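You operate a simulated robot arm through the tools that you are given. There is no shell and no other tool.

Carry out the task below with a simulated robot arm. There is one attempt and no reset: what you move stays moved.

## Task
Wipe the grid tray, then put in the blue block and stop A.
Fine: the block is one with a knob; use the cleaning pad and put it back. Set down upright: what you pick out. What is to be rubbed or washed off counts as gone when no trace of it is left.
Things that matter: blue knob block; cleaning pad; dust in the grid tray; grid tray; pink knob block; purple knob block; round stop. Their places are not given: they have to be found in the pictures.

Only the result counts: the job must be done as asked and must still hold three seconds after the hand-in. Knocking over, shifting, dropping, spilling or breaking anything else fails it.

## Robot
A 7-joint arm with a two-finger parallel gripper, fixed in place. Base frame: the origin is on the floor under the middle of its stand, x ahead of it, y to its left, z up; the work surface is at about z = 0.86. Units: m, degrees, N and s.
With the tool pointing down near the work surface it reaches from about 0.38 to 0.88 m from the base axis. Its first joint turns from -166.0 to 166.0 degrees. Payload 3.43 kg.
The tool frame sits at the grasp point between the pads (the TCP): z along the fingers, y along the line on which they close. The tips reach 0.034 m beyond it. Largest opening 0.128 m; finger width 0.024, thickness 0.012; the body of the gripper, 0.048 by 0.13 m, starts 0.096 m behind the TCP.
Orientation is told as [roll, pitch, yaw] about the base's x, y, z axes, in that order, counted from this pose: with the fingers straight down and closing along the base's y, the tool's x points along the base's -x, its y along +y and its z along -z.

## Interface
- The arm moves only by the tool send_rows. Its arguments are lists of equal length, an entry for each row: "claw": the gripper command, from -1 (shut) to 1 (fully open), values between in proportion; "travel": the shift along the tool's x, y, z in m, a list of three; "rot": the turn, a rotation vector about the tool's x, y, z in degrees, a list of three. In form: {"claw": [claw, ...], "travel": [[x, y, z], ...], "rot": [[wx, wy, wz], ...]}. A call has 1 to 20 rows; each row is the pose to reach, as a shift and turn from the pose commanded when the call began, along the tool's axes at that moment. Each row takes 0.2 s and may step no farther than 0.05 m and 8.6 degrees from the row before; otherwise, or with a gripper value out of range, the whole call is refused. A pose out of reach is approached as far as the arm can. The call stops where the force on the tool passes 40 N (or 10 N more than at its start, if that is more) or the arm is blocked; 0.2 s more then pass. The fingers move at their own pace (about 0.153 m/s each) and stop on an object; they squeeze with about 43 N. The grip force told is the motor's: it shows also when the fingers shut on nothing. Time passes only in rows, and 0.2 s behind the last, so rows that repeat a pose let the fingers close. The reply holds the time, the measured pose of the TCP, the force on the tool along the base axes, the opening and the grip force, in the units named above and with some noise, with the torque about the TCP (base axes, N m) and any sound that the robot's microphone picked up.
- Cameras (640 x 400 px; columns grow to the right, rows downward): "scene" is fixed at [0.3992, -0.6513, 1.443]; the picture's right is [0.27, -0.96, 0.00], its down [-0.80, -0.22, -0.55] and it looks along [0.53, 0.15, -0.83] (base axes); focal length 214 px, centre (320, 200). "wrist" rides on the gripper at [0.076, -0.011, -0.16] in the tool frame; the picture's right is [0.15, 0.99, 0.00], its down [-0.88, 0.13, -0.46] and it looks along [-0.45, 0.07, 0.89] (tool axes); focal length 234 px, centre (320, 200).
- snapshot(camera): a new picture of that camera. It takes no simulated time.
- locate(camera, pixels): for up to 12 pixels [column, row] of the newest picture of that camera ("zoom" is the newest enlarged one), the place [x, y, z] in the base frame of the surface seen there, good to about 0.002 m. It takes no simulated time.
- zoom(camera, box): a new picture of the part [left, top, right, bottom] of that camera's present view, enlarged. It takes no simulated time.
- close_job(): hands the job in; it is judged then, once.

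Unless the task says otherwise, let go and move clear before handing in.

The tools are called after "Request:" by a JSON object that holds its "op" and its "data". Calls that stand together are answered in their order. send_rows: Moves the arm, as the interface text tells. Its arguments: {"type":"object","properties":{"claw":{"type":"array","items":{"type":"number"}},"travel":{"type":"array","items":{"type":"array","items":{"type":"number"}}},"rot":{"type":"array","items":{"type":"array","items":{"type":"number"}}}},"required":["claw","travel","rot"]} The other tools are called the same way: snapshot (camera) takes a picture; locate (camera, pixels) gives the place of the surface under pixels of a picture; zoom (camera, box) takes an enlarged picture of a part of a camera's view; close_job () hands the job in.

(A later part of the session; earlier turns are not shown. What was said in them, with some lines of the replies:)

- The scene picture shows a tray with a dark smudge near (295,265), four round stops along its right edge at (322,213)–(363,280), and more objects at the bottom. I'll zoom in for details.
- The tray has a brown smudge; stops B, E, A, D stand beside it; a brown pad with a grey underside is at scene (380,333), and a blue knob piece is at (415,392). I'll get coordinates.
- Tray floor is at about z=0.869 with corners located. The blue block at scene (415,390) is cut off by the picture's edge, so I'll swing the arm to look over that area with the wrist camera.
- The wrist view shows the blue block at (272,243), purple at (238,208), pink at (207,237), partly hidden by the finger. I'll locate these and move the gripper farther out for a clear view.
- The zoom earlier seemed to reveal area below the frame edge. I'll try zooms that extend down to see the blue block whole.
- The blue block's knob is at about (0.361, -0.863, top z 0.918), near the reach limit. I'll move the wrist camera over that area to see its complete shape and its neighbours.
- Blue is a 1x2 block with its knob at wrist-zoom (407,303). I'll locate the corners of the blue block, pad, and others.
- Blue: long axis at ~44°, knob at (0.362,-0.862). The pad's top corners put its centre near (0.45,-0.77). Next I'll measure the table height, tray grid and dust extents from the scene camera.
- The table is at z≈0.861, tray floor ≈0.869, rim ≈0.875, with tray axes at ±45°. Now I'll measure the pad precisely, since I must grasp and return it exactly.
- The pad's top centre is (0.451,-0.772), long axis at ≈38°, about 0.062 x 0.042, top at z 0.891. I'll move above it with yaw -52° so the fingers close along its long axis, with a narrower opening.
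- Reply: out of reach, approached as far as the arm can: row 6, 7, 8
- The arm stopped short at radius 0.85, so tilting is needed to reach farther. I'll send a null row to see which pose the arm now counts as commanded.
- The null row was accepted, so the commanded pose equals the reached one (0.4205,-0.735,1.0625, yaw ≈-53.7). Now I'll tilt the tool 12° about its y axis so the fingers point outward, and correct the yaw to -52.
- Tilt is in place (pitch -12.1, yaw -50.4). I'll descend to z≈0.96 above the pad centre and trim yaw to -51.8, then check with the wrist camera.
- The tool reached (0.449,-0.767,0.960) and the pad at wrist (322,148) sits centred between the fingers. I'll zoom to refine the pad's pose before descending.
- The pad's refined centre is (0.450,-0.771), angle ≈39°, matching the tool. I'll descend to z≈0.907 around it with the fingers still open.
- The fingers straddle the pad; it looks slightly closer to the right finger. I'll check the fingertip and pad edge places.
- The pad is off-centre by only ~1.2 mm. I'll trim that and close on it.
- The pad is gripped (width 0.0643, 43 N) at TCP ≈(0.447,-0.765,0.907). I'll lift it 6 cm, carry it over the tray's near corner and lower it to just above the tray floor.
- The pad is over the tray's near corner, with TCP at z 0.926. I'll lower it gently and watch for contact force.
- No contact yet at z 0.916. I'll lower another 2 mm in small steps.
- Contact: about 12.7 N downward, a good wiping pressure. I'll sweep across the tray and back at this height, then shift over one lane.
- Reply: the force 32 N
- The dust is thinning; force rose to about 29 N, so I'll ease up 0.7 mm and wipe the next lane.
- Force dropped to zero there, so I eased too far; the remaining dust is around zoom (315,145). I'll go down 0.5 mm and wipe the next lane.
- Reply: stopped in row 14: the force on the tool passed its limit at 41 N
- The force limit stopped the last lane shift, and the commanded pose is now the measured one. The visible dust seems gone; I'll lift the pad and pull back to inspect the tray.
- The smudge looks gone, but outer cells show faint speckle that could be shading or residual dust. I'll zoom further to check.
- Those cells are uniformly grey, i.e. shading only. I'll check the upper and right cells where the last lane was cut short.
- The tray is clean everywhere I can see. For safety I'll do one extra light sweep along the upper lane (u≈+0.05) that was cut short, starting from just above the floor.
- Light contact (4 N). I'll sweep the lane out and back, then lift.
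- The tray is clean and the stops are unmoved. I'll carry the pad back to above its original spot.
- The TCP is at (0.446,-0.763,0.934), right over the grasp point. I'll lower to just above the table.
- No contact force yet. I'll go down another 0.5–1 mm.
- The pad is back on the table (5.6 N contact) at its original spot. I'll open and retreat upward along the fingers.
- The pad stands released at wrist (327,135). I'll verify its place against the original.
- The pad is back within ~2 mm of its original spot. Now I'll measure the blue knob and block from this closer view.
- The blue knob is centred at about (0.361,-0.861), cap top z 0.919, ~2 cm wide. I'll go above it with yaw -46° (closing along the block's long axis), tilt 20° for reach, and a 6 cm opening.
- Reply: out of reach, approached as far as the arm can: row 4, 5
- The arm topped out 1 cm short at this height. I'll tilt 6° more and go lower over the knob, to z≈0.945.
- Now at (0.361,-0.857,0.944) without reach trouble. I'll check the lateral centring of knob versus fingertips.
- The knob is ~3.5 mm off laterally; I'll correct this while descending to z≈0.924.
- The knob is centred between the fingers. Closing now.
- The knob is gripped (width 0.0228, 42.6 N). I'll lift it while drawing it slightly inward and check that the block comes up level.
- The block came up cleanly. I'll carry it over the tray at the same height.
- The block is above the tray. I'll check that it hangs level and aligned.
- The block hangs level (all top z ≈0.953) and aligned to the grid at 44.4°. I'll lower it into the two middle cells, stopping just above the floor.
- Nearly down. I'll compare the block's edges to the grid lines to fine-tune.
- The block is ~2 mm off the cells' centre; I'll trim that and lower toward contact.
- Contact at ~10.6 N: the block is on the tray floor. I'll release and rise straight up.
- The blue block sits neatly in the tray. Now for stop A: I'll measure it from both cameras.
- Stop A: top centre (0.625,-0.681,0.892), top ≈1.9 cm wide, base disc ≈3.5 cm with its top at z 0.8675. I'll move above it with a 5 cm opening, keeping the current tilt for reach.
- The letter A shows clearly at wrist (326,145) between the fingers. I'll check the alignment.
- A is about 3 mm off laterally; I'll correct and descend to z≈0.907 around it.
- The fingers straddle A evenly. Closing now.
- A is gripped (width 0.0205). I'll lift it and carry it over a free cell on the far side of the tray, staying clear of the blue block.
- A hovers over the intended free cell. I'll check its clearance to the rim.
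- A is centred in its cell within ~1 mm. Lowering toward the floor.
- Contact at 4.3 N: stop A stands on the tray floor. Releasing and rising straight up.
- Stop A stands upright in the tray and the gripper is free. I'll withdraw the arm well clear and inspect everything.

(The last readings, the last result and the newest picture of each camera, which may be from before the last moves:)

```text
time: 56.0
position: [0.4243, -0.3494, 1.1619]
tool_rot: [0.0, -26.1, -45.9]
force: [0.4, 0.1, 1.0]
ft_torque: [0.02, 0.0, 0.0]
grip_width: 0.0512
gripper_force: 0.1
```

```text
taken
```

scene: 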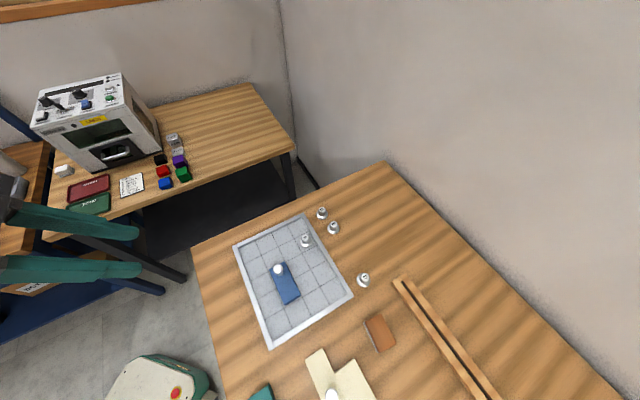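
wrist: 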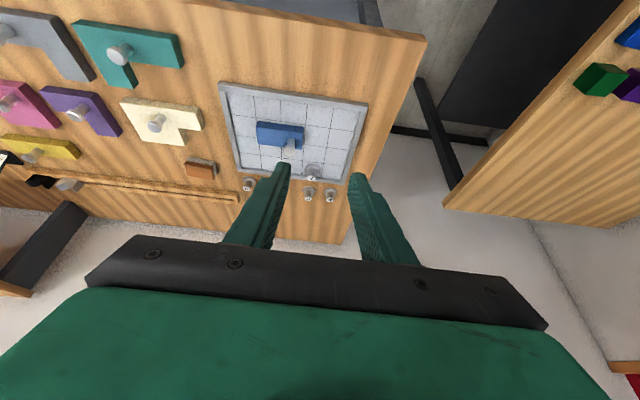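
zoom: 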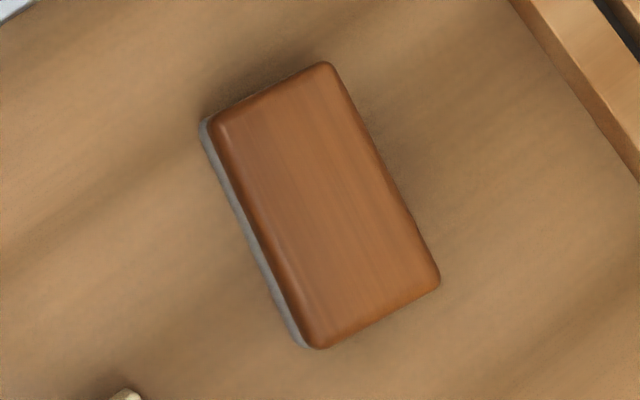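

Blue block and stop A are in the tray, B/E/D and the tray are unmoved, and the pad is within ~3 mm of its original spot. I'll do a last close check for dust traces.

Request:
{"op": "zoom", "data": {"camera": "scene", "box": [270, 230, 330, 268]}}

Request:
{"op": "zoom", "data": {"camera": "scene", "box": [285, 260, 345, 298]}}

Request:
{"op": "zoom", "data": {"camera": "scene", "box": [240, 245, 300, 283]}}

Request:
{"op": "zoom", "data": {"camera": "scene", "box": [255, 290, 315, 328]}}

```text
10.53 times, centred on (300, 249) of scene
```

zoom: 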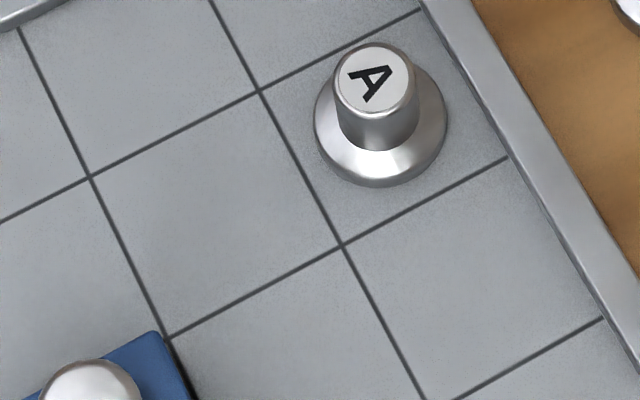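

```text
10.53 times, centred on (315, 279) of scene
```

zoom: 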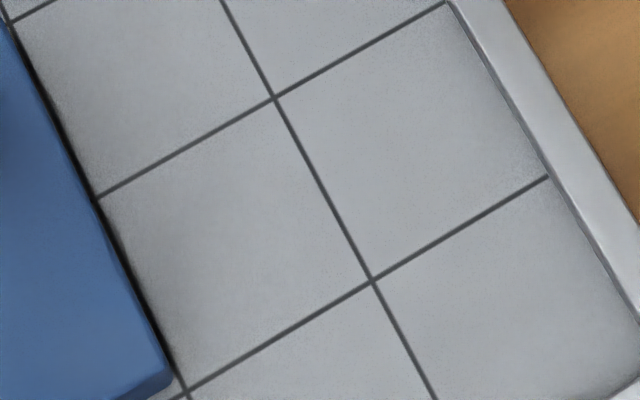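

```text
10.53 times, centred on (270, 264) of scene
```

zoom: 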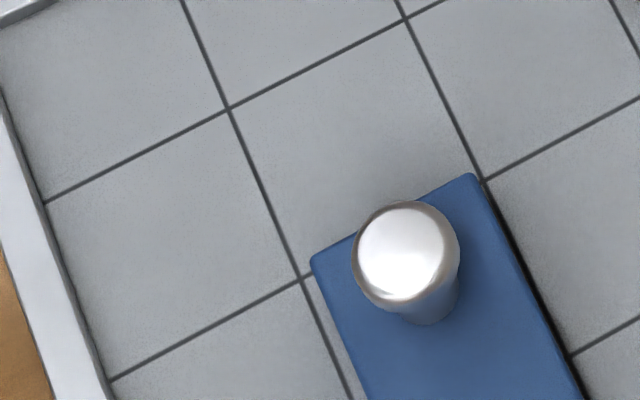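

```text
10.53 times, centred on (285, 309) of scene
```

zoom: 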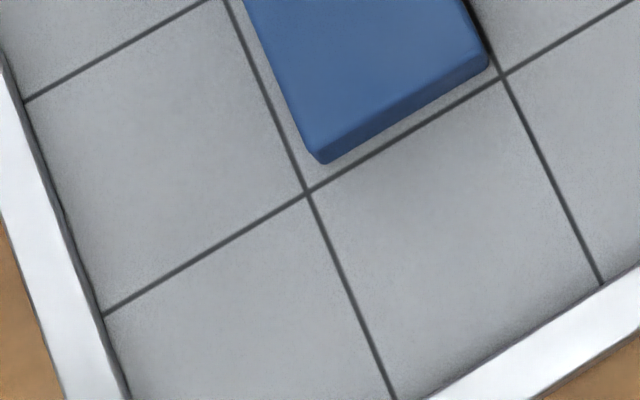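

The zooms show a clean grey floor with no brown trace. Blue block and stop A stand upright inside the tray, the pad is back in its place and the gripper is clear, so I'm handing in.

Request:
{"op": "close_job", "data": {}}

```text
The job is handed in.
```

I wiped the tray and put the blue block and stop A in it, and the job is handed in. I don't have the result of the judging.

- **Tray:** the close-up pictures show a plain grey floor with no trace of the dust left.
- **Blue block:** it sits upright and level in two middle cells, lined up with the grid.
- **Stop A:** it stands upright in a free cell next to the rim on the side where the stops are.
- **Cleaning pad:** it is back within about 3 mm of where it started.
- **Everything else:** the tray and stops B, E and D look unmoved in the pictures. I didn't check the other knob blocks closely, but nothing touched them.

One wiping pass was cut short when the force passed its 40 N limit. I redid that strip with lighter pressure.
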